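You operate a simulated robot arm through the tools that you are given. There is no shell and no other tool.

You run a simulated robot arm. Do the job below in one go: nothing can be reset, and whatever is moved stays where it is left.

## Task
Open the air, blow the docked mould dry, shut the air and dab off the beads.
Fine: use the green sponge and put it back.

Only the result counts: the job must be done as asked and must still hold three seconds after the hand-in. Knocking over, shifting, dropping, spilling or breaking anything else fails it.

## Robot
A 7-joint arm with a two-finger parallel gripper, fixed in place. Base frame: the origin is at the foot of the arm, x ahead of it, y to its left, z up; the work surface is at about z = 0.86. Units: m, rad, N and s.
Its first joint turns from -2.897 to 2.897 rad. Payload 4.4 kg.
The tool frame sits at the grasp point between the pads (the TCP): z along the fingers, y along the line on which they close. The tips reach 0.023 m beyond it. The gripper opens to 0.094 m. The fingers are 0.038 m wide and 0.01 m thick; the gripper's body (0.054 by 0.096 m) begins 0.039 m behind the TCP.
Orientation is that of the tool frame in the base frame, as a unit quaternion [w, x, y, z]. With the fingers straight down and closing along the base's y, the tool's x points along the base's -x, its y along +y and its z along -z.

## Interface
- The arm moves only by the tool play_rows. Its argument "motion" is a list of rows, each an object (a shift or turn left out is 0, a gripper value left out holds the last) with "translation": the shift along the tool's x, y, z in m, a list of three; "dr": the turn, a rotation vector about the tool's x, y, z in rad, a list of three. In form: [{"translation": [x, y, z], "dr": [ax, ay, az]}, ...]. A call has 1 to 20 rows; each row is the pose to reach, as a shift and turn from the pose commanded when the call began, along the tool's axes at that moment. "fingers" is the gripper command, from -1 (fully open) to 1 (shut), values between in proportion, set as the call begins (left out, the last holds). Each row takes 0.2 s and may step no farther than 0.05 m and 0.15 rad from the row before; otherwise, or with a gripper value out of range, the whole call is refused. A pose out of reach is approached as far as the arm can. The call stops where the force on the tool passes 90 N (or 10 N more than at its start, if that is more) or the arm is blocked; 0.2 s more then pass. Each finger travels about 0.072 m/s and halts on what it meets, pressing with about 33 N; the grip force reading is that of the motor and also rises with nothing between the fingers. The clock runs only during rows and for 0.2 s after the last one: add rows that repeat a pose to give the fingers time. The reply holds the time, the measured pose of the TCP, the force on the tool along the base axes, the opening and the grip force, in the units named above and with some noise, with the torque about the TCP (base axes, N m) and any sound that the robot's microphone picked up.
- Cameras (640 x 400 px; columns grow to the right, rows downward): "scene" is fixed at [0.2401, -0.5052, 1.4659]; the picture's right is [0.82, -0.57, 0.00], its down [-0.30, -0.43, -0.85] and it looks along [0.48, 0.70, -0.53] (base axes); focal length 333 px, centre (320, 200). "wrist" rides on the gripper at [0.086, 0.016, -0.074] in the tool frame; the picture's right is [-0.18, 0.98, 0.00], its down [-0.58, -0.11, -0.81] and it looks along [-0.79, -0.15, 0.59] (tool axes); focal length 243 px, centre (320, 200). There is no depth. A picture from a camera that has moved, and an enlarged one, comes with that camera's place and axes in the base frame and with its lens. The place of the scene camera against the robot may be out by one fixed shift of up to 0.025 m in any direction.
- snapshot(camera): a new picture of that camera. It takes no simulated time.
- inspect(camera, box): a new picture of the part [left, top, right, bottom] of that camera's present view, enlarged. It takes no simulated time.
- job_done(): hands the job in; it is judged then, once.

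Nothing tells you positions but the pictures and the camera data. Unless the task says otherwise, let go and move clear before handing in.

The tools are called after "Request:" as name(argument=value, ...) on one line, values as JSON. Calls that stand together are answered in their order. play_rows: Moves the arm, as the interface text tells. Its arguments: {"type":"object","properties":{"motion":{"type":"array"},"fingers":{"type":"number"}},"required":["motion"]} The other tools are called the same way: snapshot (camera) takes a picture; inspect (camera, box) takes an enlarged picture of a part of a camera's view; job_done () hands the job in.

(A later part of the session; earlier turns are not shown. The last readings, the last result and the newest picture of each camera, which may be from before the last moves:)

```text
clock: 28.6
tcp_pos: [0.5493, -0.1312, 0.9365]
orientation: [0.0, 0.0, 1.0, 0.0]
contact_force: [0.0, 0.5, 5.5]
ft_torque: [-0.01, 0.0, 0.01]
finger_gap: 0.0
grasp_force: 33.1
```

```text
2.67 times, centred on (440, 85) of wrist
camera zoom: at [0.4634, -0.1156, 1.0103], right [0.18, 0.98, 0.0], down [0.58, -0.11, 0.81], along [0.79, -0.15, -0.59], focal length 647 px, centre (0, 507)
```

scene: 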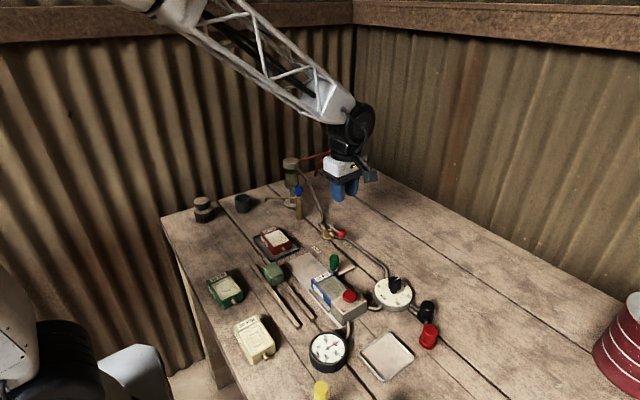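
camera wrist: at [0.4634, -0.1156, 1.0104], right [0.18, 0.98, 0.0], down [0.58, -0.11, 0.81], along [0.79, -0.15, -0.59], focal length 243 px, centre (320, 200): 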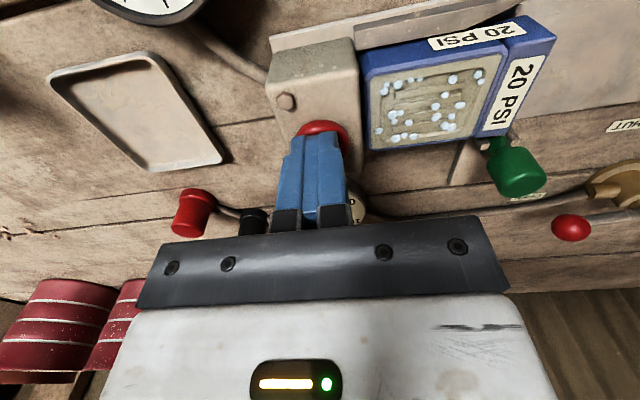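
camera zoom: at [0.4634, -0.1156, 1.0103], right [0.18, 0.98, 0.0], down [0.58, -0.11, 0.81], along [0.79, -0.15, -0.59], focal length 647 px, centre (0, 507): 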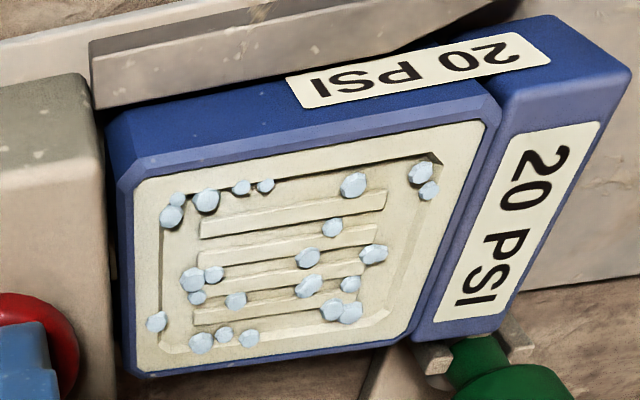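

The face is uniformly pale and no longer changing, so it is dry. I'll release the button and lift, then check that it springs back and the blow stops.

Request:
play_rows(motion=[{"translation": [0, 0, -0.02]}, {"translation": [0, 0, -0.06]}, {"translation": [0, 0, -0.1]}, {"translation": [0, 0, -0.11]}, {"translation": [0, 0, -0.11]}], fingers=0.32)

Request:
inspect(camera="scene", box=[280, 250, 440, 350])

Request:
inspect(camera="scene", box=[300, 325, 360, 375])

```text
clock: 29.8
tcp_pos: [0.5485, -0.1303, 1.0473]
orientation: [0.0, 0.0, 1.0, 0.0]
contact_force: [-0.3, -0.1, 0.5]
ft_torque: [0.0, -0.03, -0.02]
finger_gap: 0.0321
grasp_force: 0.0
```

```text
4.00 times, centred on (360, 300) of scene
camera zoom: at [0.2401, -0.5052, 1.4659], right [0.82, -0.57, 0.0], down [-0.3, -0.43, -0.85], along [0.48, 0.7, -0.53], focal length 1334 px, centre (160, -200)
```

zoom: 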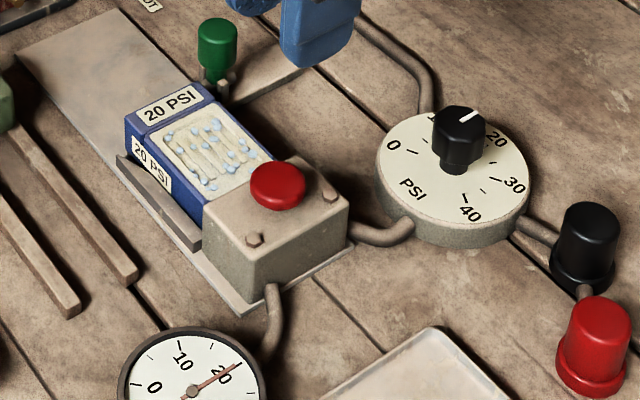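

```text
8.00 times, centred on (330, 350) of scene
camera zoom: at [0.2401, -0.5052, 1.4659], right [0.82, -0.57, 0.0], down [-0.3, -0.43, -0.85], along [0.48, 0.7, -0.53], focal length 2667 px, centre (240, -1000)
```

zoom: 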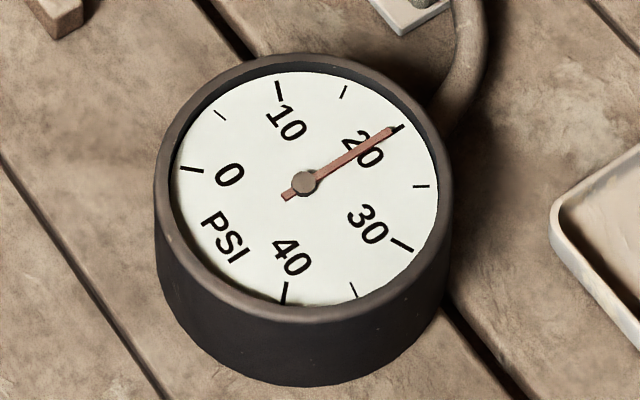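

The button has sprung back, and the gauge still shows 20 with the valve open. Now I'll return to the lever ball, at about (0.674, 0.057), with the tool turned a quarter, to shut it.

Request:
play_rows(motion=[{"translation": [-0.0104, 0.0156, 0], "dr": [0, 0, -0.131]}, {"translation": [-0.0208, 0.0312, 0], "dr": [0, 0, -0.262]}, {"translation": [-0.0312, 0.0468, 0], "dr": [0, 0, -0.393]}, {"translation": [-0.0417, 0.0623, 0], "dr": [0, 0, -0.524]}, {"translation": [-0.0521, 0.0779, 0], "dr": [0, 0, -0.654]}, {"translation": [-0.0625, 0.0935, 0], "dr": [0, 0, -0.785]}, {"translation": [-0.0729, 0.1091, 0], "dr": [0, 0, -0.916]}, {"translation": [-0.0833, 0.1247, 0], "dr": [0, 0, -1.047]}, {"translation": [-0.0937, 0.1402, 0], "dr": [0, 0, -1.178]}, {"translation": [-0.1042, 0.1558, 0], "dr": [0, 0, -1.309]}, {"translation": [-0.1146, 0.1714, 0], "dr": [0, 0, -1.44]}, {"translation": [-0.125, 0.187, 0], "dr": [0, 0, -1.571]}, {"translation": [-0.125, 0.187, 0], "dr": [0, 0, -1.571]}])

Request:
snapshot(camera="wrist")

```text
clock: 32.6
tcp_pos: [0.6728, 0.0569, 1.0448]
orientation: [0.0, 0.708, -0.706, 0.0]
contact_force: [0.9, 0.3, 0.6]
ft_torque: [0.0, 0.02, 0.02]
finger_gap: 0.0321
grasp_force: 0.0
```

```text
taken
camera wrist: at [0.6583, -0.0303, 1.1196], right [-0.98, 0.18, 0.0], down [0.11, 0.58, 0.81], along [0.15, 0.79, -0.59], focal length 243 px, centre (320, 200)
```

wrist: 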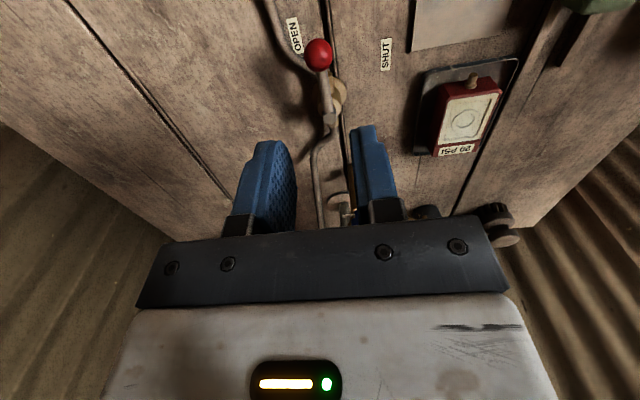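

The ball sits centred between the fingers in plan. I'll descend around it.

Request:
play_rows(motion=[{"translation": [0, 0, 0.04]}, {"translation": [0, 0, 0.075]}, {"translation": [0, 0, 0.1]}, {"translation": [0, 0, 0.12]}, {"translation": [0, 0, 0.12]}])

Request:
snapshot(camera="wrist")

```text
clock: 33.8
tcp_pos: [0.6732, 0.0544, 0.9255]
orientation: [0.0, -0.707, 0.708, -0.001]
contact_force: [-0.3, 0.1, 0.7]
ft_torque: [0.02, -0.01, 0.0]
finger_gap: 0.032
grasp_force: 0.1
```

```text
taken
camera wrist: at [0.6575, -0.0315, 0.9998], right [-0.98, 0.18, 0.0], down [0.11, 0.58, 0.81], along [0.15, 0.79, -0.59], focal length 243 px, centre (320, 200)
```

wrist: 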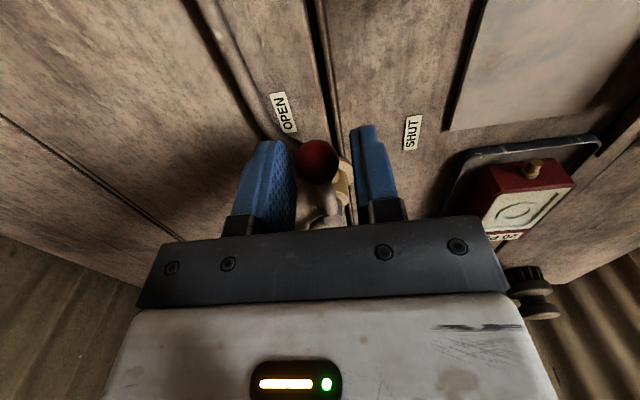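

The fingers are around the ball. I'll sweep the lever back to SHUT.

Request:
play_rows(motion=[{"translation": [-0.0004, 0.0073, 0], "dr": [0, 0, 0.12]}, {"translation": [-0.0017, 0.0145, 0], "dr": [0, 0, 0.24]}, {"translation": [-0.0039, 0.0215, 0], "dr": [0, 0, 0.36]}, {"translation": [-0.0069, 0.0282, 0], "dr": [0, 0, 0.48]}, {"translation": [-0.0107, 0.0344, 0], "dr": [0, 0, 0.6]}, {"translation": [-0.0151, 0.0402, 0], "dr": [0, 0, 0.72]}, {"translation": [-0.0203, 0.0454, 0], "dr": [0, 0, 0.84]}, {"translation": [-0.026, 0.05, 0], "dr": [0, 0, 0.96]}, {"translation": [-0.0323, 0.0538, 0], "dr": [0, 0, 1.08]}, {"translation": [-0.0389, 0.0569, 0], "dr": [0, 0, 1.2]}, {"translation": [-0.0459, 0.0591, 0], "dr": [0, 0, 1.32]}, {"translation": [-0.053, 0.0605, 0], "dr": [0, 0, 1.44]}, {"translation": [-0.0603, 0.061, 0], "dr": [0, 0, 1.56]}, {"translation": [-0.0658, 0.0608, 0], "dr": [0, 0, 1.65]}, {"translation": [-0.0665, 0.0606, 0], "dr": [0, 0, 1.66]}])

Request:
snapshot(camera="wrist")

Request:
inspect(camera="scene", box=[300, 325, 360, 375])

```text
clock: 37.0
tcp_pos: [0.6121, 0.1234, 0.9257]
orientation: [0.0, 0.046, 0.999, 0.0]
contact_force: [0.2, -0.7, -0.2]
ft_torque: [-0.04, 0.0, 0.0]
finger_gap: 0.032
grasp_force: 0.0
```

```text
taken
camera wrist: at [0.5289, 0.1463, 1.0005], right [0.27, 0.96, 0.0], down [0.57, -0.16, 0.81], along [0.78, -0.22, -0.59], focal length 243 px, centre (320, 200)
```

wrist: 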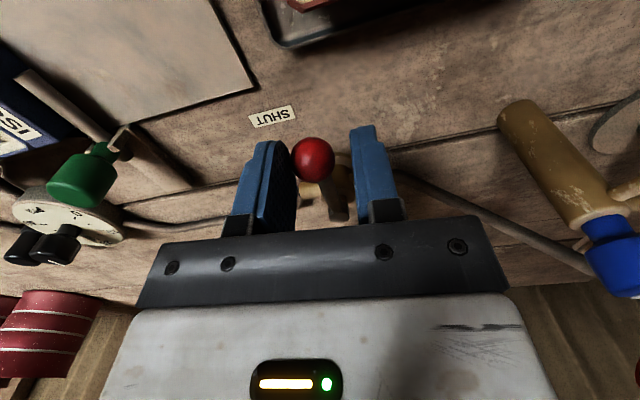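

```text
8.00 times, centred on (330, 350) of scene
camera zoom: at [0.2401, -0.5052, 1.4659], right [0.82, -0.57, 0.0], down [-0.3, -0.43, -0.85], along [0.48, 0.7, -0.53], focal length 2667 px, centre (240, -1000)
```

zoom: 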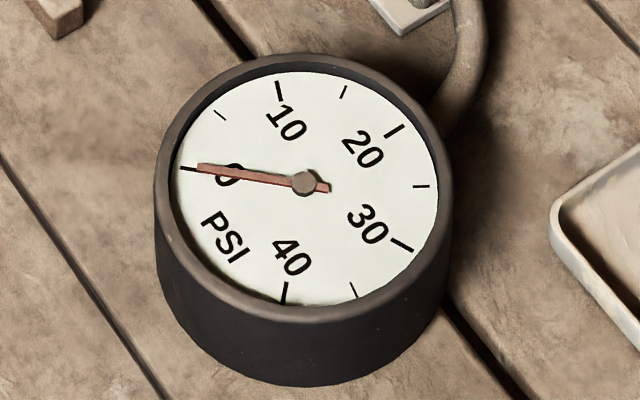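

The gauge has dropped to 0 and the ball is back at its original SHUT spot. I'll give it a slight nudge to make sure it's against its stop, then lift off.

Request:
play_rows(motion=[{"translation": [0, 0.001, 0]}, {"translation": [0, 0.002, 0]}, {"translation": [0, 0.002, 0]}])

```text
clock: 37.8
tcp_pos: [0.6125, 0.125, 0.9247]
orientation: [-0.001, 0.045, 0.999, -0.001]
contact_force: [-1.1, -2.3, -0.4]
ft_torque: [0.0, -0.02, 0.02]
finger_gap: 0.0331
grasp_force: 1.3
```

The lever is against its shut stop. I'll back off, lift clear and go look at the green sponge on its rails.

Request:
play_rows(motion=[{"translation": [0, -0.006, 0]}, {"translation": [0, -0.006, -0.04]}, {"translation": [0, -0.006, -0.08]}, {"translation": [0, -0.006, -0.12], "dr": [0, 0, -0.045]}, {"translation": [0.04, -0.025, -0.13], "dr": [0, 0, -0.089]}, {"translation": [0.085, -0.045, -0.14], "dr": [0, 0, -0.089]}, {"translation": [0.13, -0.065, -0.15], "dr": [0, 0, -0.089]}, {"translation": [0.17, -0.08, -0.155], "dr": [0, 0, -0.089]}, {"translation": [0.196, -0.0933, -0.155], "dr": [0, 0, -0.089]}, {"translation": [0.196, -0.0933, -0.155], "dr": [0, 0, -0.089]}])

Request:
snapshot(camera="wrist")

Request:
inspect(camera="wrist", box=[220, 10, 420, 150])

Request:
snapshot(camera="scene")

Request:
inspect(camera="scene", box=[240, 240, 320, 300])

```text
refused: row 6 steps farther than a row can; nothing moved
```

```text
taken
camera wrist: at [0.5287, 0.1477, 1.0004], right [0.27, 0.96, 0.0], down [0.57, -0.16, 0.81], along [0.78, -0.22, -0.59], focal length 243 px, centre (320, 200)
```

wrist: 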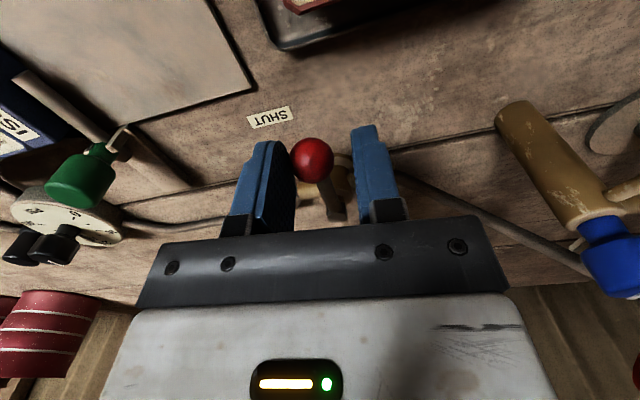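

```text
2.86 times, centred on (320, 80) of wrist
camera zoom: at [0.5287, 0.1477, 1.0004], right [0.27, 0.96, 0.0], down [0.57, -0.16, 0.81], along [0.78, -0.22, -0.59], focal length 693 px, centre (320, 543)
```

zoom: 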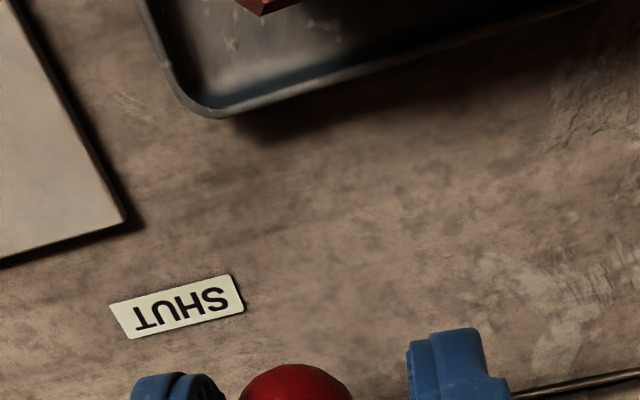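

```text
taken
```

scene: 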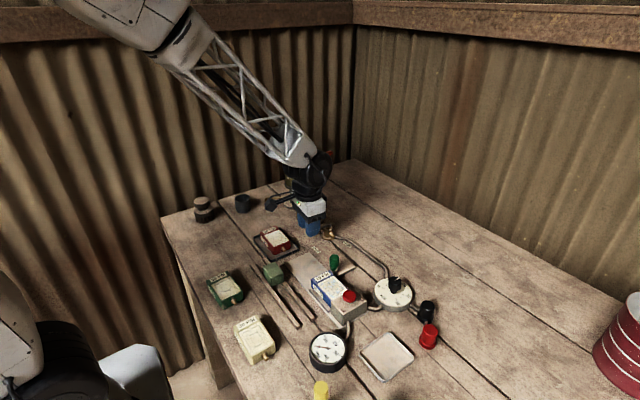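

```text
6.67 times, centred on (280, 270) of scene
camera zoom: at [0.2401, -0.5052, 1.4659], right [0.82, -0.57, 0.0], down [-0.3, -0.43, -0.85], along [0.48, 0.7, -0.53], focal length 2223 px, centre (587, -267)
```

zoom: 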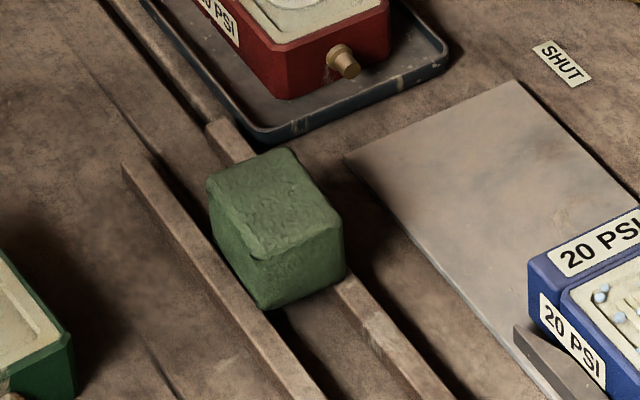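

One row was slightly too long, so nothing moved. I'll resend with smaller steps.

Request:
play_rows(motion=[{"translation": [0, -0.006, 0]}, {"translation": [0, -0.006, -0.04]}, {"translation": [0, -0.006, -0.08]}, {"translation": [0, -0.006, -0.12], "dr": [0, 0, -0.045]}, {"translation": [0.035, -0.025, -0.13], "dr": [0, 0, -0.089]}, {"translation": [0.075, -0.042, -0.14], "dr": [0, 0, -0.089]}, {"translation": [0.115, -0.06, -0.15], "dr": [0, 0, -0.089]}, {"translation": [0.155, -0.075, -0.155], "dr": [0, 0, -0.089]}, {"translation": [0.196, -0.0933, -0.155], "dr": [0, 0, -0.089]}, {"translation": [0.196, -0.0933, -0.155], "dr": [0, 0, -0.089]}])

Request:
snapshot(camera="wrist")

Request:
inspect(camera="wrist", box=[220, 10, 420, 150])

Request:
inspect(camera="scene", box=[290, 195, 370, 255])

```text
clock: 40.0
tcp_pos: [0.409, 0.0488, 1.0829]
orientation: [0.0, 0.0, 1.0, 0.0]
contact_force: [0.1, 0.6, -0.1]
ft_torque: [-0.02, 0.04, 0.01]
finger_gap: 0.032
grasp_force: 0.0
```

```text
taken
camera wrist: at [0.3244, 0.0648, 1.1565], right [0.18, 0.98, 0.0], down [0.58, -0.11, 0.81], along [0.79, -0.15, -0.59], focal length 243 px, centre (320, 200)
```

wrist: 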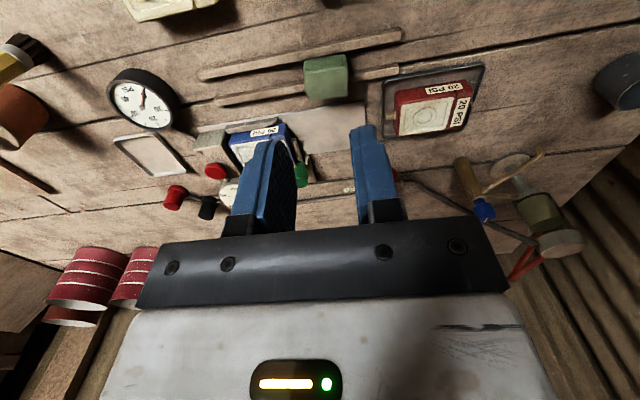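

```text
2.86 times, centred on (320, 80) of wrist
camera zoom: at [0.3244, 0.0648, 1.1565], right [0.18, 0.98, 0.0], down [0.58, -0.11, 0.81], along [0.79, -0.15, -0.59], focal length 693 px, centre (320, 543)
```

zoom: 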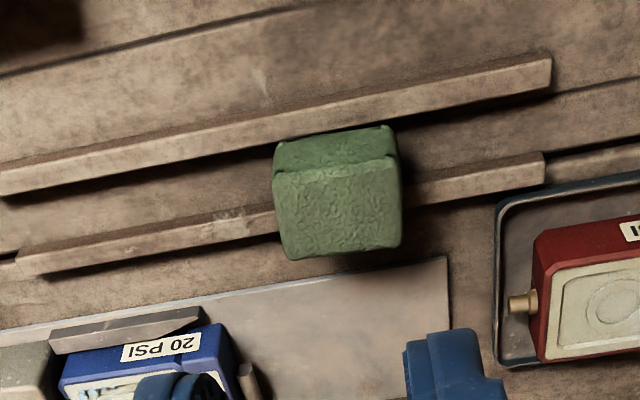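

```text
6.67 times, centred on (330, 225) of scene
camera zoom: at [0.2401, -0.5052, 1.4659], right [0.82, -0.57, 0.0], down [-0.3, -0.43, -0.85], along [0.48, 0.7, -0.53], focal length 2223 px, centre (253, 33)
```

zoom: 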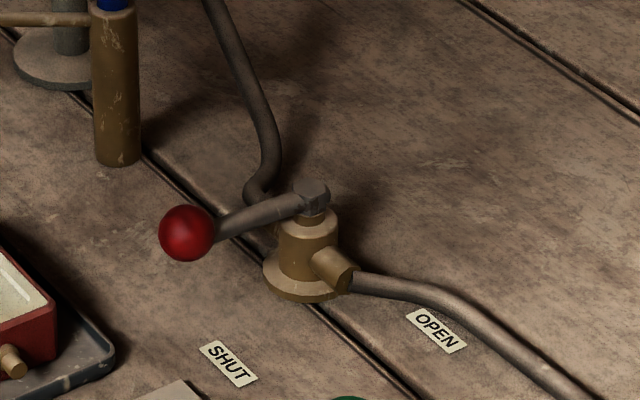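

The sponge sits on top of the two rails, centred near (0.460, 0.047) with its top at z 0.90. It measures about 34 × 44 × 27 mm and is turned about 4.5° clockwise. I'll line up above it with the fingers part-open.

Request:
play_rows(motion=[{"translation": [-0.025, -0.001, 0.03], "dr": [0, 0, 0.04]}, {"translation": [-0.05, -0.003, 0.06], "dr": [0, 0, 0.08]}, {"translation": [-0.05, -0.003, 0.1], "dr": [0, 0, 0.08]}, {"translation": [-0.05, -0.003, 0.13], "dr": [0, 0, 0.08]}, {"translation": [-0.05, -0.003, 0.13], "dr": [0, 0, 0.08]}], fingers=-0.49)

Request:
snapshot(camera="wrist")

Request:
inspect(camera="scene", box=[230, 230, 310, 290])

```text
clock: 41.2
tcp_pos: [0.4601, 0.0447, 0.9501]
orientation: [0.0, 0.04, 0.999, 0.0]
contact_force: [0.0, -0.2, 1.1]
ft_torque: [0.01, 0.0, -0.02]
finger_gap: 0.07
grasp_force: 0.1
```

```text
taken
camera wrist: at [0.3761, 0.0669, 1.0258], right [0.26, 0.97, 0.0], down [0.57, -0.15, 0.81], along [0.78, -0.21, -0.59], focal length 243 px, centre (320, 200)
```

wrist: 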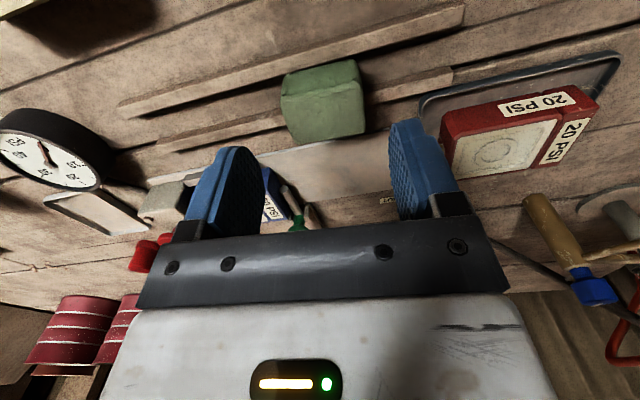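

```text
6.67 times, centred on (270, 260) of scene
camera zoom: at [0.2401, -0.5052, 1.4659], right [0.82, -0.57, 0.0], down [-0.3, -0.43, -0.85], along [0.48, 0.7, -0.53], focal length 2223 px, centre (653, -200)
```

zoom: 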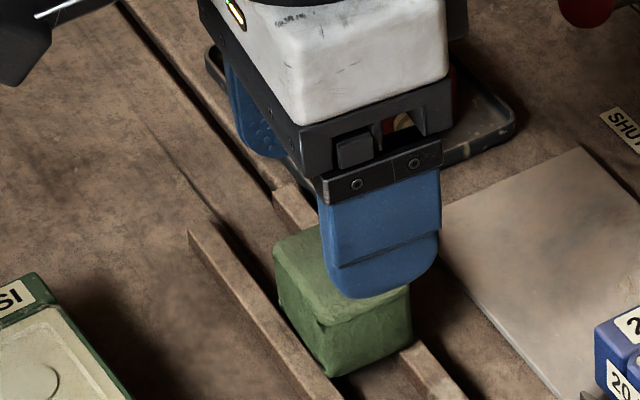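

The fingers line up well with the sponge. I'll descend so the tips stay just above the rails, then close.

Request:
play_rows(motion=[{"translation": [-0.001, 0, 0.02]}, {"translation": [-0.001, 0, 0.035]}, {"translation": [-0.001, 0, 0.044]}, {"translation": [-0.001, 0, 0.044]}])

Request:
snapshot(camera="wrist")

Request:
inspect(camera="scene", box=[230, 235, 310, 295])

```text
clock: 42.2
tcp_pos: [0.4602, 0.0454, 0.906]
orientation: [0.0, 0.04, 0.999, 0.0]
contact_force: [0.1, -0.2, 0.9]
ft_torque: [-0.01, 0.02, 0.02]
finger_gap: 0.07
grasp_force: 0.0
```

```text
taken
camera wrist: at [0.3768, 0.0677, 0.9808], right [0.26, 0.97, 0.0], down [0.57, -0.15, 0.81], along [0.78, -0.21, -0.59], focal length 243 px, centre (320, 200)
```

wrist: 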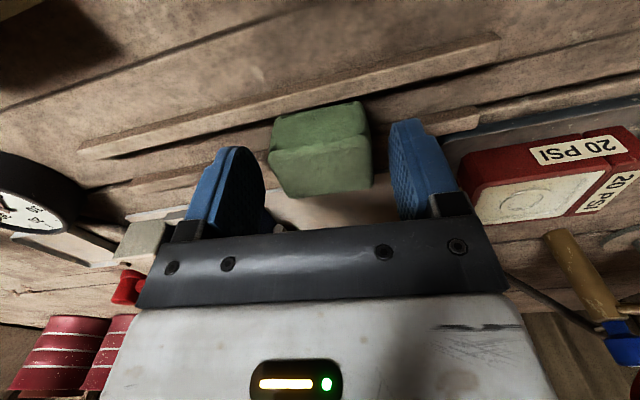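

```text
6.67 times, centred on (270, 265) of scene
camera zoom: at [0.2401, -0.5052, 1.4659], right [0.82, -0.57, 0.0], down [-0.3, -0.43, -0.85], along [0.48, 0.7, -0.53], focal length 2223 px, centre (653, -233)
```

zoom: 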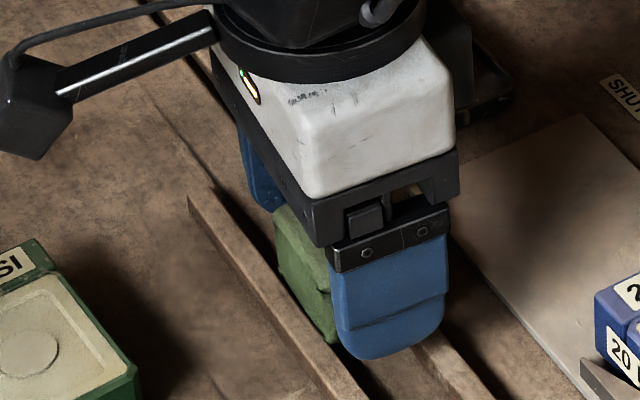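

The sponge is between the pads and the tips clear the rails. Closing now.

Request:
play_rows(motion=[{"translation": [0, 0, 0]}, {"translation": [0, 0, 0]}, {"translation": [0, 0, 0]}, {"translation": [0, 0, 0]}], fingers=1)

Request:
snapshot(camera="wrist")

```text
clock: 43.2
tcp_pos: [0.4598, 0.045, 0.9047]
orientation: [0.0, 0.04, 0.999, 0.0]
contact_force: [0.0, 0.4, 0.0]
ft_torque: [0.0, 0.02, 0.04]
finger_gap: 0.0491
grasp_force: 33.6
```

```text
taken
camera wrist: at [0.3767, 0.0677, 0.9809], right [0.26, 0.97, 0.0], down [0.57, -0.15, 0.81], along [0.78, -0.21, -0.59], focal length 243 px, centre (320, 200)
```

wrist: 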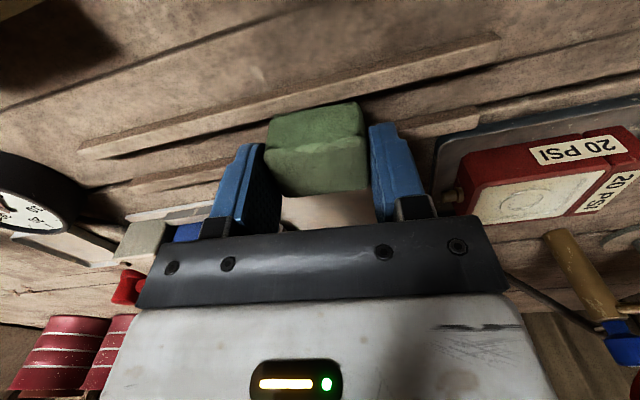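

The sponge is gripped, 49 mm wide between the pads. I'll lift it straight up and check that it's held.

Request:
play_rows(motion=[{"translation": [0, 0, -0.02]}, {"translation": [0, 0, -0.06]}, {"translation": [0, 0, -0.1]}, {"translation": [0, 0, -0.1]}])

Request:
snapshot(camera="wrist")

Request:
inspect(camera="scene", box=[230, 215, 330, 290])

```text
clock: 44.2
tcp_pos: [0.4603, 0.0474, 1.0089]
orientation: [0.0, 0.04, 0.999, 0.0]
contact_force: [0.5, -0.2, 0.0]
ft_torque: [0.02, 0.02, -0.02]
finger_gap: 0.0003
grasp_force: 33.1
```

```text
taken
camera wrist: at [0.377, 0.0698, 1.0826], right [0.26, 0.97, 0.0], down [0.57, -0.15, 0.81], along [0.78, -0.21, -0.59], focal length 243 px, centre (320, 200)
```

wrist: 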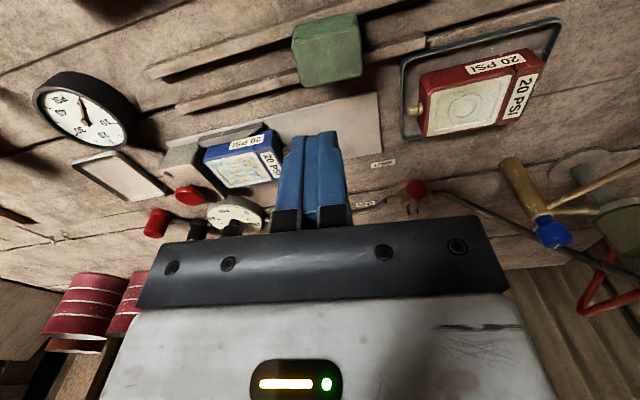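

```text
5.33 times, centred on (280, 252) of scene
camera zoom: at [0.2401, -0.5052, 1.4659], right [0.82, -0.57, 0.0], down [-0.3, -0.43, -0.85], along [0.48, 0.7, -0.53], focal length 1778 px, centre (533, -80)
```

zoom: 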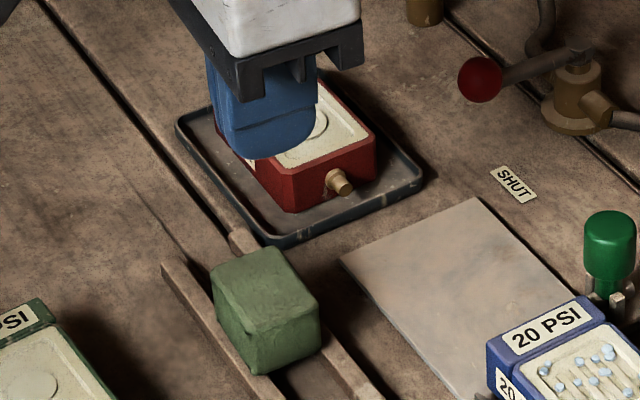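

The sponge slipped out of the grip and is still on the rails, perhaps slid a little. I'll look closely before trying again.

Request:
inspect(camera="wrist", box=[220, 0, 420, 125])

Request:
inspect(camera="scene", box=[240, 240, 320, 300])

```text
3.20 times, centred on (320, 62) of wrist
camera zoom: at [0.377, 0.0698, 1.0826], right [0.26, 0.97, 0.0], down [0.57, -0.15, 0.81], along [0.78, -0.21, -0.59], focal length 776 px, centre (320, 640)
```

zoom: 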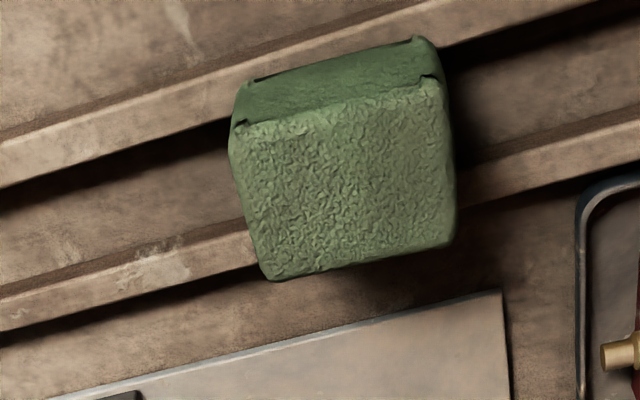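

```text
6.67 times, centred on (280, 270) of scene
camera zoom: at [0.2401, -0.5052, 1.4659], right [0.82, -0.57, 0.0], down [-0.3, -0.43, -0.85], along [0.48, 0.7, -0.53], focal length 2223 px, centre (587, -267)
```

zoom: 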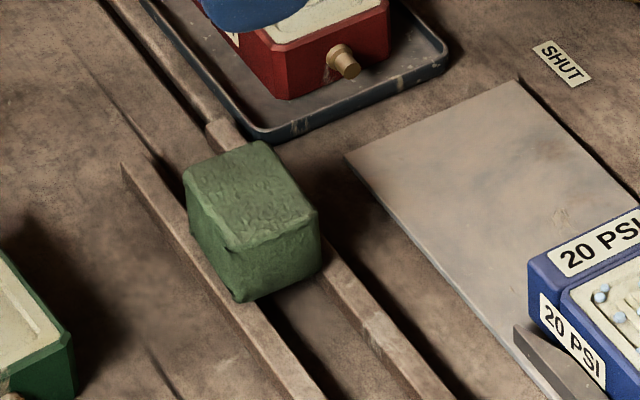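

The sponge slid about 1 cm along the rails. I gripped only its top part, where the fingertips are probably rounded off. I'll reopen, realign over it at about (0.455, 0.056), and go in deeper this time.

Request:
play_rows(motion=[{"translation": [0, 0, 0], "dr": [0, 0, 0]}, {"translation": [0.0068, 0.0084, 0], "dr": [0, 0, -0.035]}, {"translation": [0.0068, 0.0084, 0.03], "dr": [0, 0, -0.035]}, {"translation": [0.0068, 0.0084, 0.0557], "dr": [0, 0, -0.035]}, {"translation": [0.0068, 0.0084, 0.0557], "dr": [0, 0, -0.035]}], fingers=-0.45)

Request:
snapshot(camera="wrist")

Request:
inspect(camera="wrist", box=[220, 40, 420, 165])

Request:
inspect(camera="scene", box=[235, 235, 315, 295])

```text
clock: 45.4
tcp_pos: [0.4547, 0.0551, 0.9517]
orientation: [0.0, 0.023, 1.0, 0.0]
contact_force: [0.4, 0.0, -0.3]
ft_torque: [0.0, -0.01, -0.01]
finger_gap: 0.0682
grasp_force: 0.1
```

```text
taken
camera wrist: at [0.3709, 0.0742, 1.0267], right [0.23, 0.97, 0.0], down [0.58, -0.13, 0.81], along [0.79, -0.18, -0.59], focal length 243 px, centre (320, 200)
```

wrist: 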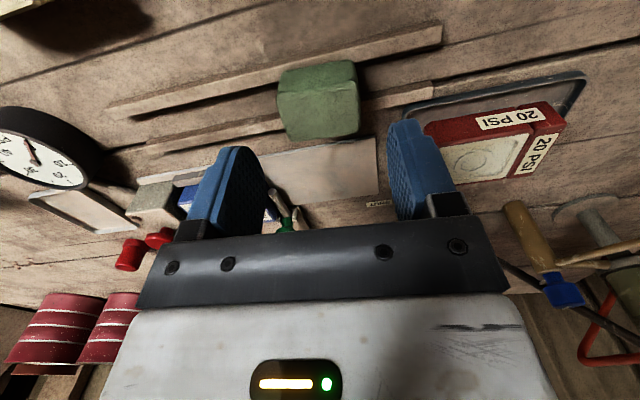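

```text
3.20 times, centred on (320, 102) of wrist
camera zoom: at [0.3709, 0.0742, 1.0267], right [0.23, 0.97, 0.0], down [0.58, -0.13, 0.81], along [0.79, -0.18, -0.59], focal length 776 px, centre (320, 512)
```

zoom: 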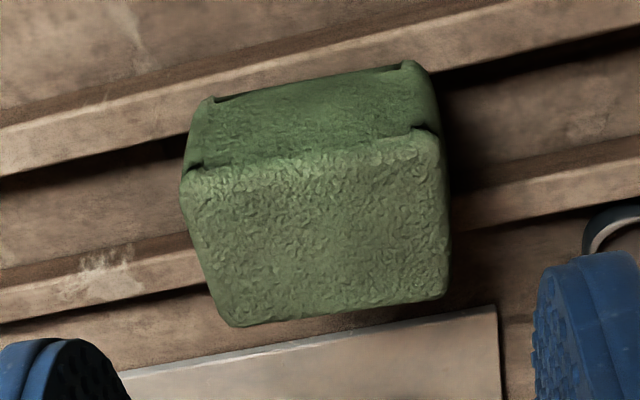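

```text
6.67 times, centred on (275, 265) of scene
camera zoom: at [0.2401, -0.5052, 1.4659], right [0.82, -0.57, 0.0], down [-0.3, -0.43, -0.85], along [0.48, 0.7, -0.53], focal length 2223 px, centre (620, -233)
```

zoom: 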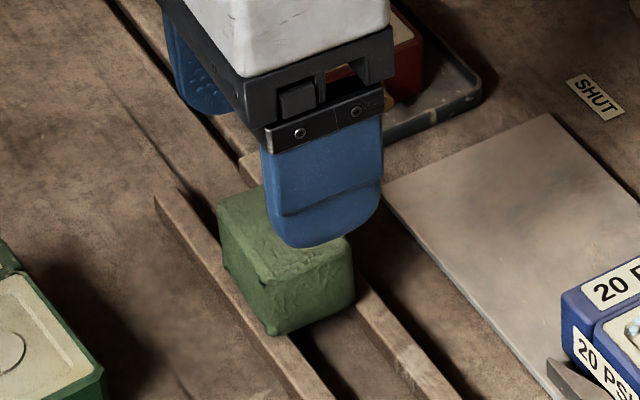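

The sponge is confirmed at (0.456, 0.055), with its base at about z 0.8725 on the rails. I'll go down until the tips are just above the rails, watching for contact.

Request:
play_rows(motion=[{"translation": [-0.001, -0.0006, 0.02], "dr": [0, 0, 0.01]}, {"translation": [-0.001, -0.0006, 0.038], "dr": [0, 0, 0.01]}, {"translation": [-0.001, -0.0006, 0.046], "dr": [0, 0, 0.01]}, {"translation": [-0.001, -0.0006, 0.05], "dr": [0, 0, 0.01]}, {"translation": [-0.001, -0.0006, 0.052], "dr": [0, 0, 0.01]}, {"translation": [-0.001, -0.0006, 0.052], "dr": [0, 0, 0.01]}])

Request:
inspect(camera="scene", box=[235, 235, 315, 295])

Request:
snapshot(camera="wrist")

```text
clock: 46.8
tcp_pos: [0.4557, 0.0546, 0.8985]
orientation: [0.0, 0.027, 1.0, 0.0]
contact_force: [0.8, 0.3, 0.6]
ft_torque: [-0.02, -0.01, 0.03]
finger_gap: 0.0682
grasp_force: 0.1
```

```text
6.67 times, centred on (275, 265) of scene
camera zoom: at [0.2401, -0.5052, 1.4659], right [0.82, -0.57, 0.0], down [-0.3, -0.43, -0.85], along [0.48, 0.7, -0.53], focal length 2223 px, centre (620, -233)
```

zoom: 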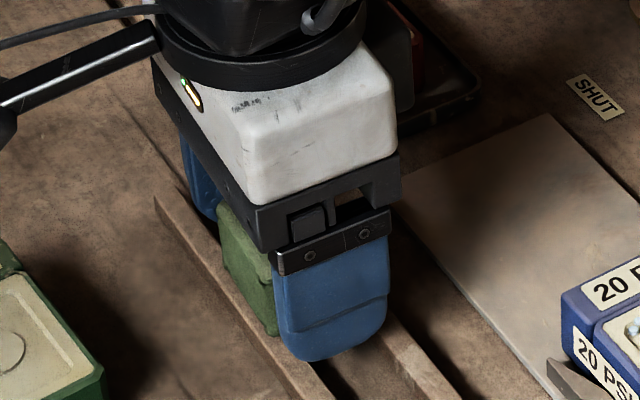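

```text
taken
camera wrist: at [0.3709, 0.0752, 0.9735], right [0.24, 0.97, 0.0], down [0.57, -0.14, 0.81], along [0.78, -0.19, -0.59], focal length 243 px, centre (320, 200)
```

wrist: 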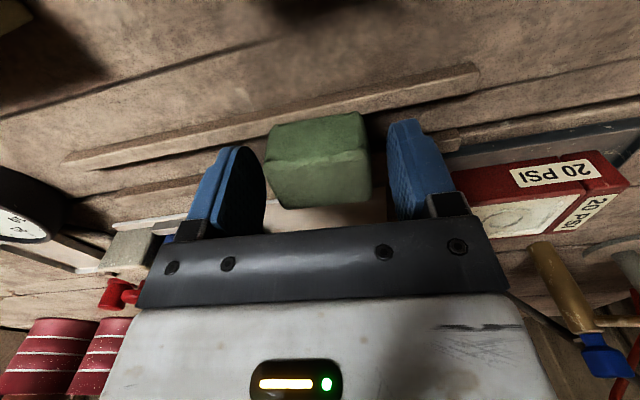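

There's no contact yet at TCP 0.898. I'll creep down a couple more millimetres to get the deepest grip the rails allow.

Request:
play_rows(motion=[{"translation": [0, 0, 0.001]}, {"translation": [0, 0, 0.002]}, {"translation": [0, 0, 0.0025]}])

```text
clock: 47.6
tcp_pos: [0.455, 0.0544, 0.8972]
orientation: [0.001, 0.028, 1.0, 0.0]
contact_force: [0.9, -0.4, 0.2]
ft_torque: [0.03, -0.02, 0.01]
finger_gap: 0.0683
grasp_force: 0.1
```

There's still no contact, so the tips are right at rail-top level. Closing now.

Request:
play_rows(motion=[{"translation": [0, 0, 0]}, {"translation": [0, 0, 0]}, {"translation": [0, 0, 0]}, {"translation": [0, 0, 0]}], fingers=1)

Request:
snapshot(camera="wrist")

Request:
inspect(camera="scene", box=[235, 235, 315, 295])

```text
clock: 48.6
tcp_pos: [0.4534, 0.0547, 0.8967]
orientation: [0.0, 0.027, 1.0, 0.0]
contact_force: [-0.2, 0.4, -0.6]
ft_torque: [-0.02, -0.04, 0.04]
finger_gap: 0.0489
grasp_force: 33.3
```

```text
taken
camera wrist: at [0.3701, 0.0748, 0.9708], right [0.24, 0.97, 0.0], down [0.57, -0.14, 0.81], along [0.78, -0.19, -0.59], focal length 243 px, centre (320, 200)
```

wrist: 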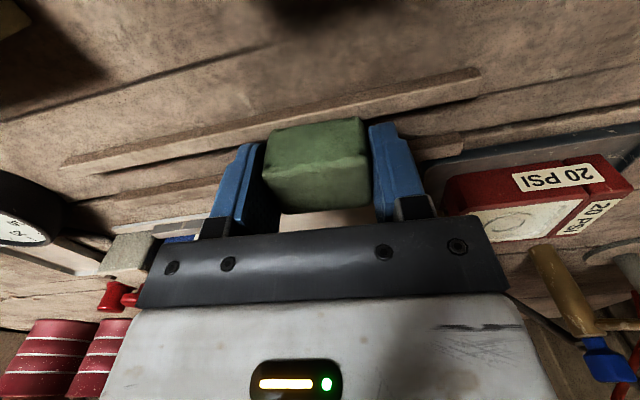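

```text
6.67 times, centred on (275, 265) of scene
camera zoom: at [0.2401, -0.5052, 1.4659], right [0.82, -0.57, 0.0], down [-0.3, -0.43, -0.85], along [0.48, 0.7, -0.53], focal length 2223 px, centre (620, -233)
```

zoom: 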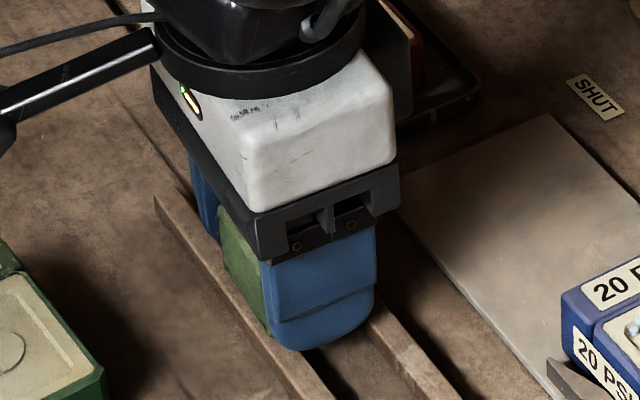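

The grip reads 48.9 mm again, now on the full height. I'll lift a few millimetres slowly and check that it holds.

Request:
play_rows(motion=[{"translation": [0, 0, -0.001]}, {"translation": [0, 0, -0.002]}, {"translation": [0, 0, -0.004]}, {"translation": [0, 0, -0.006]}, {"translation": [0, 0, -0.008]}])

Request:
snapshot(camera="wrist")

Request:
inspect(camera="scene", box=[235, 235, 315, 295])

```text
clock: 49.8
tcp_pos: [0.455, 0.0538, 0.9048]
orientation: [0.001, 0.027, 1.0, 0.0]
contact_force: [-0.2, 0.6, -0.7]
ft_torque: [0.0, 0.02, 0.02]
finger_gap: 0.0491
grasp_force: 33.1
```

```text
taken
camera wrist: at [0.3702, 0.0738, 0.9791], right [0.24, 0.97, 0.0], down [0.57, -0.14, 0.81], along [0.78, -0.19, -0.59], focal length 243 px, centre (320, 200)
```

wrist: 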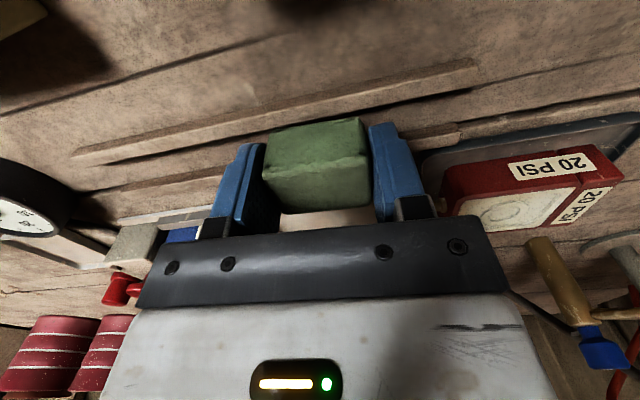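

```text
6.67 times, centred on (275, 265) of scene
camera zoom: at [0.2401, -0.5052, 1.4659], right [0.82, -0.57, 0.0], down [-0.3, -0.43, -0.85], along [0.48, 0.7, -0.53], focal length 2223 px, centre (620, -233)
```

zoom: 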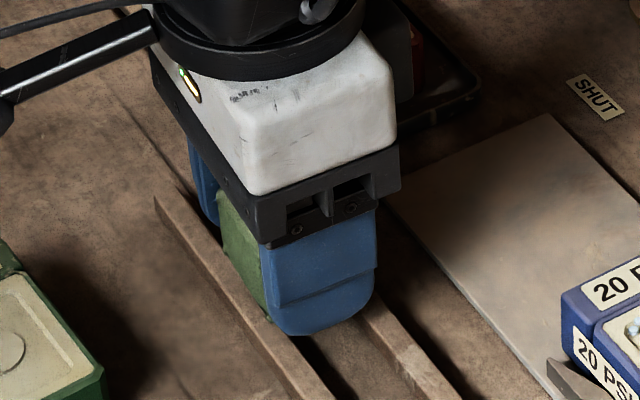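

The sponge is rising with the fingers this time. I'll keep lifting gently and check again.

Request:
play_rows(motion=[{"translation": [0, 0, -0.004]}, {"translation": [0, 0, -0.01]}, {"translation": [0, 0, -0.018]}, {"translation": [0, 0, -0.028]}, {"translation": [0, 0, -0.04]}, {"translation": [0, 0, -0.055]}, {"translation": [0, 0, -0.07]}, {"translation": [0, 0, -0.085]}, {"translation": [0, 0, -0.095]}, {"translation": [0, 0, -0.1]}])

Request:
snapshot(camera="wrist")

Request:
inspect(camera="scene", box=[230, 200, 330, 275])

```text
clock: 52.0
tcp_pos: [0.4556, 0.0554, 1.0035]
orientation: [0.0, 0.027, 1.0, -0.001]
contact_force: [0.1, 0.8, -0.5]
ft_torque: [-0.05, -0.02, 0.0]
finger_gap: 0.0492
grasp_force: 33.2
```

```text
taken
camera wrist: at [0.3708, 0.0754, 1.0791], right [0.24, 0.97, 0.0], down [0.57, -0.14, 0.81], along [0.78, -0.19, -0.59], focal length 243 px, centre (320, 200)
```

wrist: 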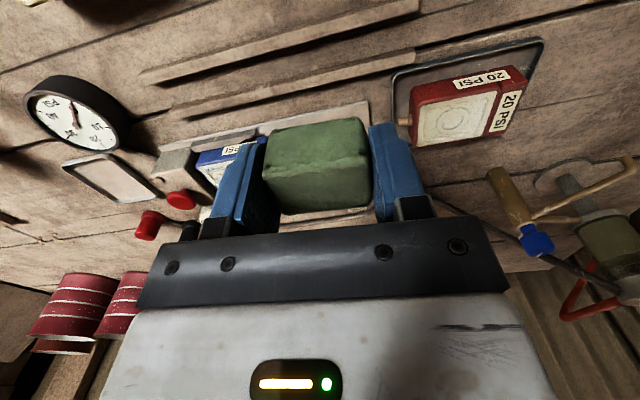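

```text
5.33 times, centred on (280, 238) of scene
camera zoom: at [0.2401, -0.5052, 1.4659], right [0.82, -0.57, 0.0], down [-0.3, -0.43, -0.85], along [0.48, 0.7, -0.53], focal length 1778 px, centre (533, 0)
```

zoom: 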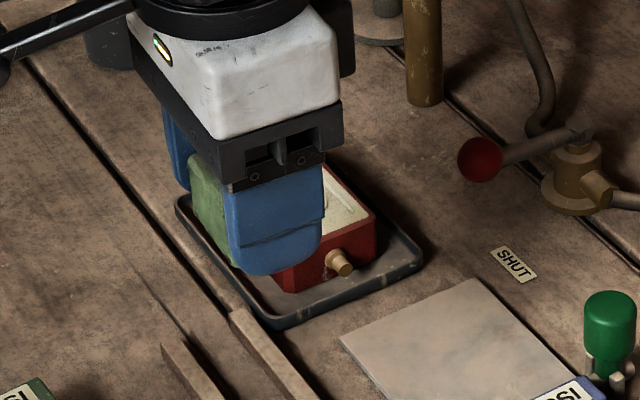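

The sponge is held securely, but its base is flush with the fingertips. For dabbing I want it to stick out a few millimetres. I'll set it down at its original spot and regrip about 5 mm higher.

Request:
play_rows(motion=[{"translation": [-0.0057, -0.008, 0.01], "dr": [0, 0, 0.025]}, {"translation": [-0.0057, -0.008, 0.04], "dr": [0, 0, 0.025]}, {"translation": [-0.0057, -0.008, 0.07], "dr": [0, 0, 0.025]}, {"translation": [-0.0057, -0.008, 0.09], "dr": [0, 0, 0.025]}, {"translation": [-0.0057, -0.008, 0.1], "dr": [0, 0, 0.025]}, {"translation": [-0.0057, -0.008, 0.104], "dr": [0, 0, 0.025]}, {"translation": [-0.0057, -0.008, 0.1065], "dr": [0, 0, 0.025]}, {"translation": [-0.0057, -0.008, 0.1075], "dr": [0, 0, 0.025]}])

Request:
inspect(camera="scene", box=[235, 235, 315, 295])

```text
clock: 53.8
tcp_pos: [0.4598, 0.0471, 0.8971]
orientation: [0.0, 0.04, 0.999, 0.0]
contact_force: [0.3, 0.6, 0.5]
ft_torque: [0.01, -0.02, 0.04]
finger_gap: 0.0488
grasp_force: 32.9
```

```text
6.67 times, centred on (275, 265) of scene
camera zoom: at [0.2401, -0.5052, 1.4659], right [0.82, -0.57, 0.0], down [-0.3, -0.43, -0.85], along [0.48, 0.7, -0.53], focal length 2223 px, centre (620, -233)
```

zoom: 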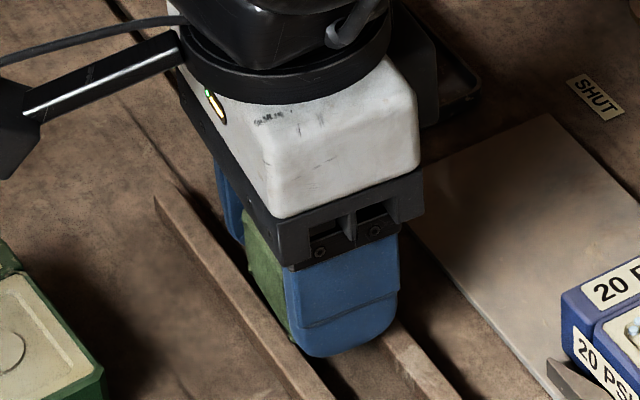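

It's back at its original position with almost no force on it. I'll open, rise 5 mm, regrip and lift a little slowly.

Request:
play_rows(motion=[{"translation": [0, 0, 0]}, {"translation": [0, 0, 0]}, {"translation": [0, 0, 0]}, {"translation": [0, 0, -0.003]}, {"translation": [0, 0, -0.005]}, {"translation": [0, 0, -0.005]}], fingers=-0.4)

Request:
snapshot(camera="wrist")

Request:
play_rows(motion=[{"translation": [0, 0, 0]}, {"translation": [0, 0, 0]}, {"translation": [0, 0, 0]}, {"translation": [0, 0, 0]}, {"translation": [0, 0, -0.001]}, {"translation": [0, 0, -0.002]}, {"translation": [0, 0, -0.004]}, {"translation": [0, 0, -0.006]}, {"translation": [0, 0, -0.008]}], fingers=1)

Request:
snapshot(camera="wrist")

Request:
inspect(camera="scene", box=[235, 235, 315, 295])

```text
clock: 55.2
tcp_pos: [0.4603, 0.0463, 0.9022]
orientation: [0.001, 0.04, 0.999, 0.0]
contact_force: [0.2, -0.4, 0.4]
ft_torque: [-0.01, -0.03, 0.0]
finger_gap: 0.0659
grasp_force: 0.1
```

```text
taken
camera wrist: at [0.3763, 0.0686, 0.9766], right [0.26, 0.97, 0.0], down [0.57, -0.15, 0.81], along [0.78, -0.21, -0.59], focal length 243 px, centre (320, 200)
```

wrist: 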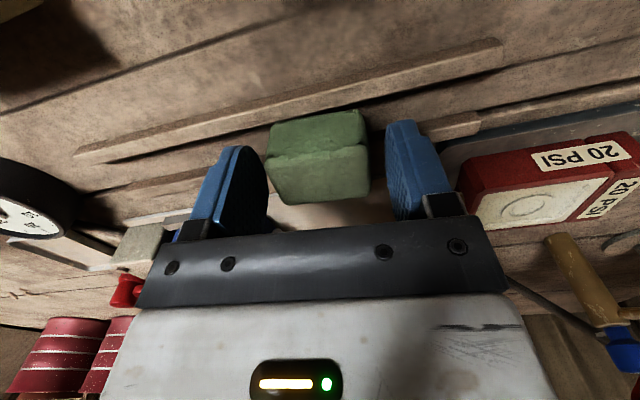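

```text
clock: 57.2
tcp_pos: [0.4607, 0.0463, 0.9099]
orientation: [0.001, 0.04, 0.999, 0.001]
contact_force: [0.1, -0.4, 0.5]
ft_torque: [0.0, -0.01, -0.01]
finger_gap: 0.049
grasp_force: 33.2
```

```text
taken
camera wrist: at [0.3767, 0.0686, 0.9843], right [0.26, 0.97, 0.0], down [0.57, -0.15, 0.81], along [0.78, -0.21, -0.59], focal length 243 px, centre (320, 200)
```

wrist: 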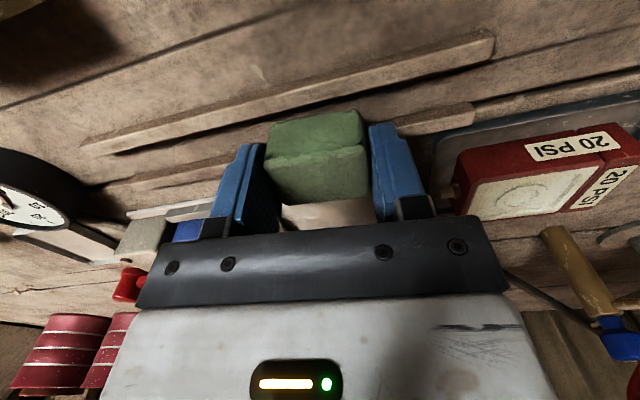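

```text
6.67 times, centred on (275, 265) of scene
camera zoom: at [0.2401, -0.5052, 1.4659], right [0.82, -0.57, 0.0], down [-0.3, -0.43, -0.85], along [0.48, 0.7, -0.53], focal length 2223 px, centre (620, -233)
```

zoom: 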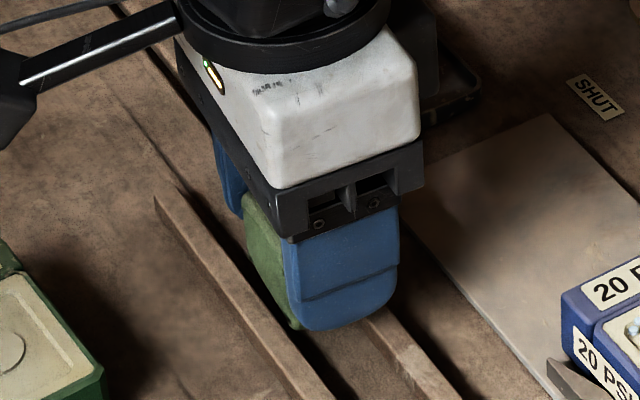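

It's holding in the higher grip. I'll continue lifting slowly to travel height.

Request:
play_rows(motion=[{"translation": [0, 0, -0.004]}, {"translation": [0, 0, -0.01]}, {"translation": [0, 0, -0.018]}, {"translation": [0, 0, -0.028]}, {"translation": [0, 0, -0.04]}, {"translation": [0, 0, -0.054]}, {"translation": [0, 0, -0.068]}, {"translation": [0, 0, -0.08]}, {"translation": [0, 0, -0.09]}, {"translation": [0, 0, -0.095]}])

Request:
snapshot(camera="wrist")

Request:
inspect(camera="scene", box=[230, 200, 330, 275])

```text
clock: 59.4
tcp_pos: [0.4594, 0.0467, 1.0049]
orientation: [0.0, 0.04, 0.999, 0.0]
contact_force: [0.1, 1.0, -1.5]
ft_torque: [-0.02, -0.01, 0.0]
finger_gap: 0.049
grasp_force: 32.7
```

```text
taken
camera wrist: at [0.376, 0.069, 1.079], right [0.26, 0.97, 0.0], down [0.57, -0.15, 0.81], along [0.78, -0.21, -0.59], focal length 243 px, centre (320, 200)
```

wrist: 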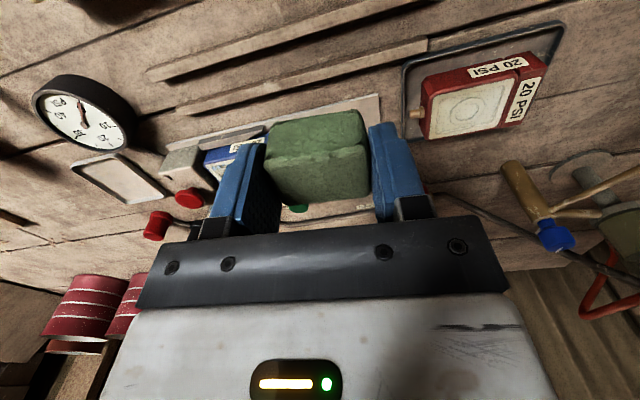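

```text
5.33 times, centred on (280, 238) of scene
camera zoom: at [0.2401, -0.5052, 1.4659], right [0.82, -0.57, 0.0], down [-0.3, -0.43, -0.85], along [0.48, 0.7, -0.53], focal length 1778 px, centre (533, 0)
```

zoom: 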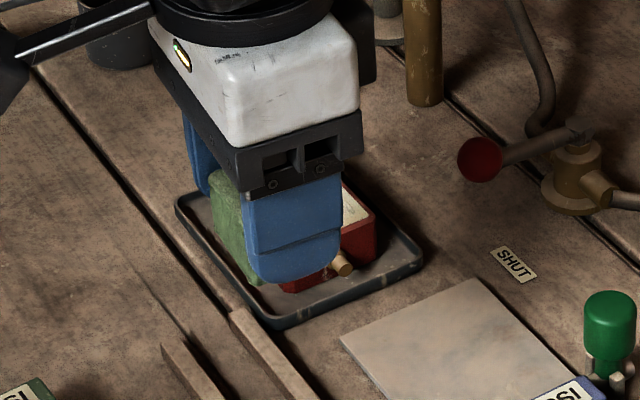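

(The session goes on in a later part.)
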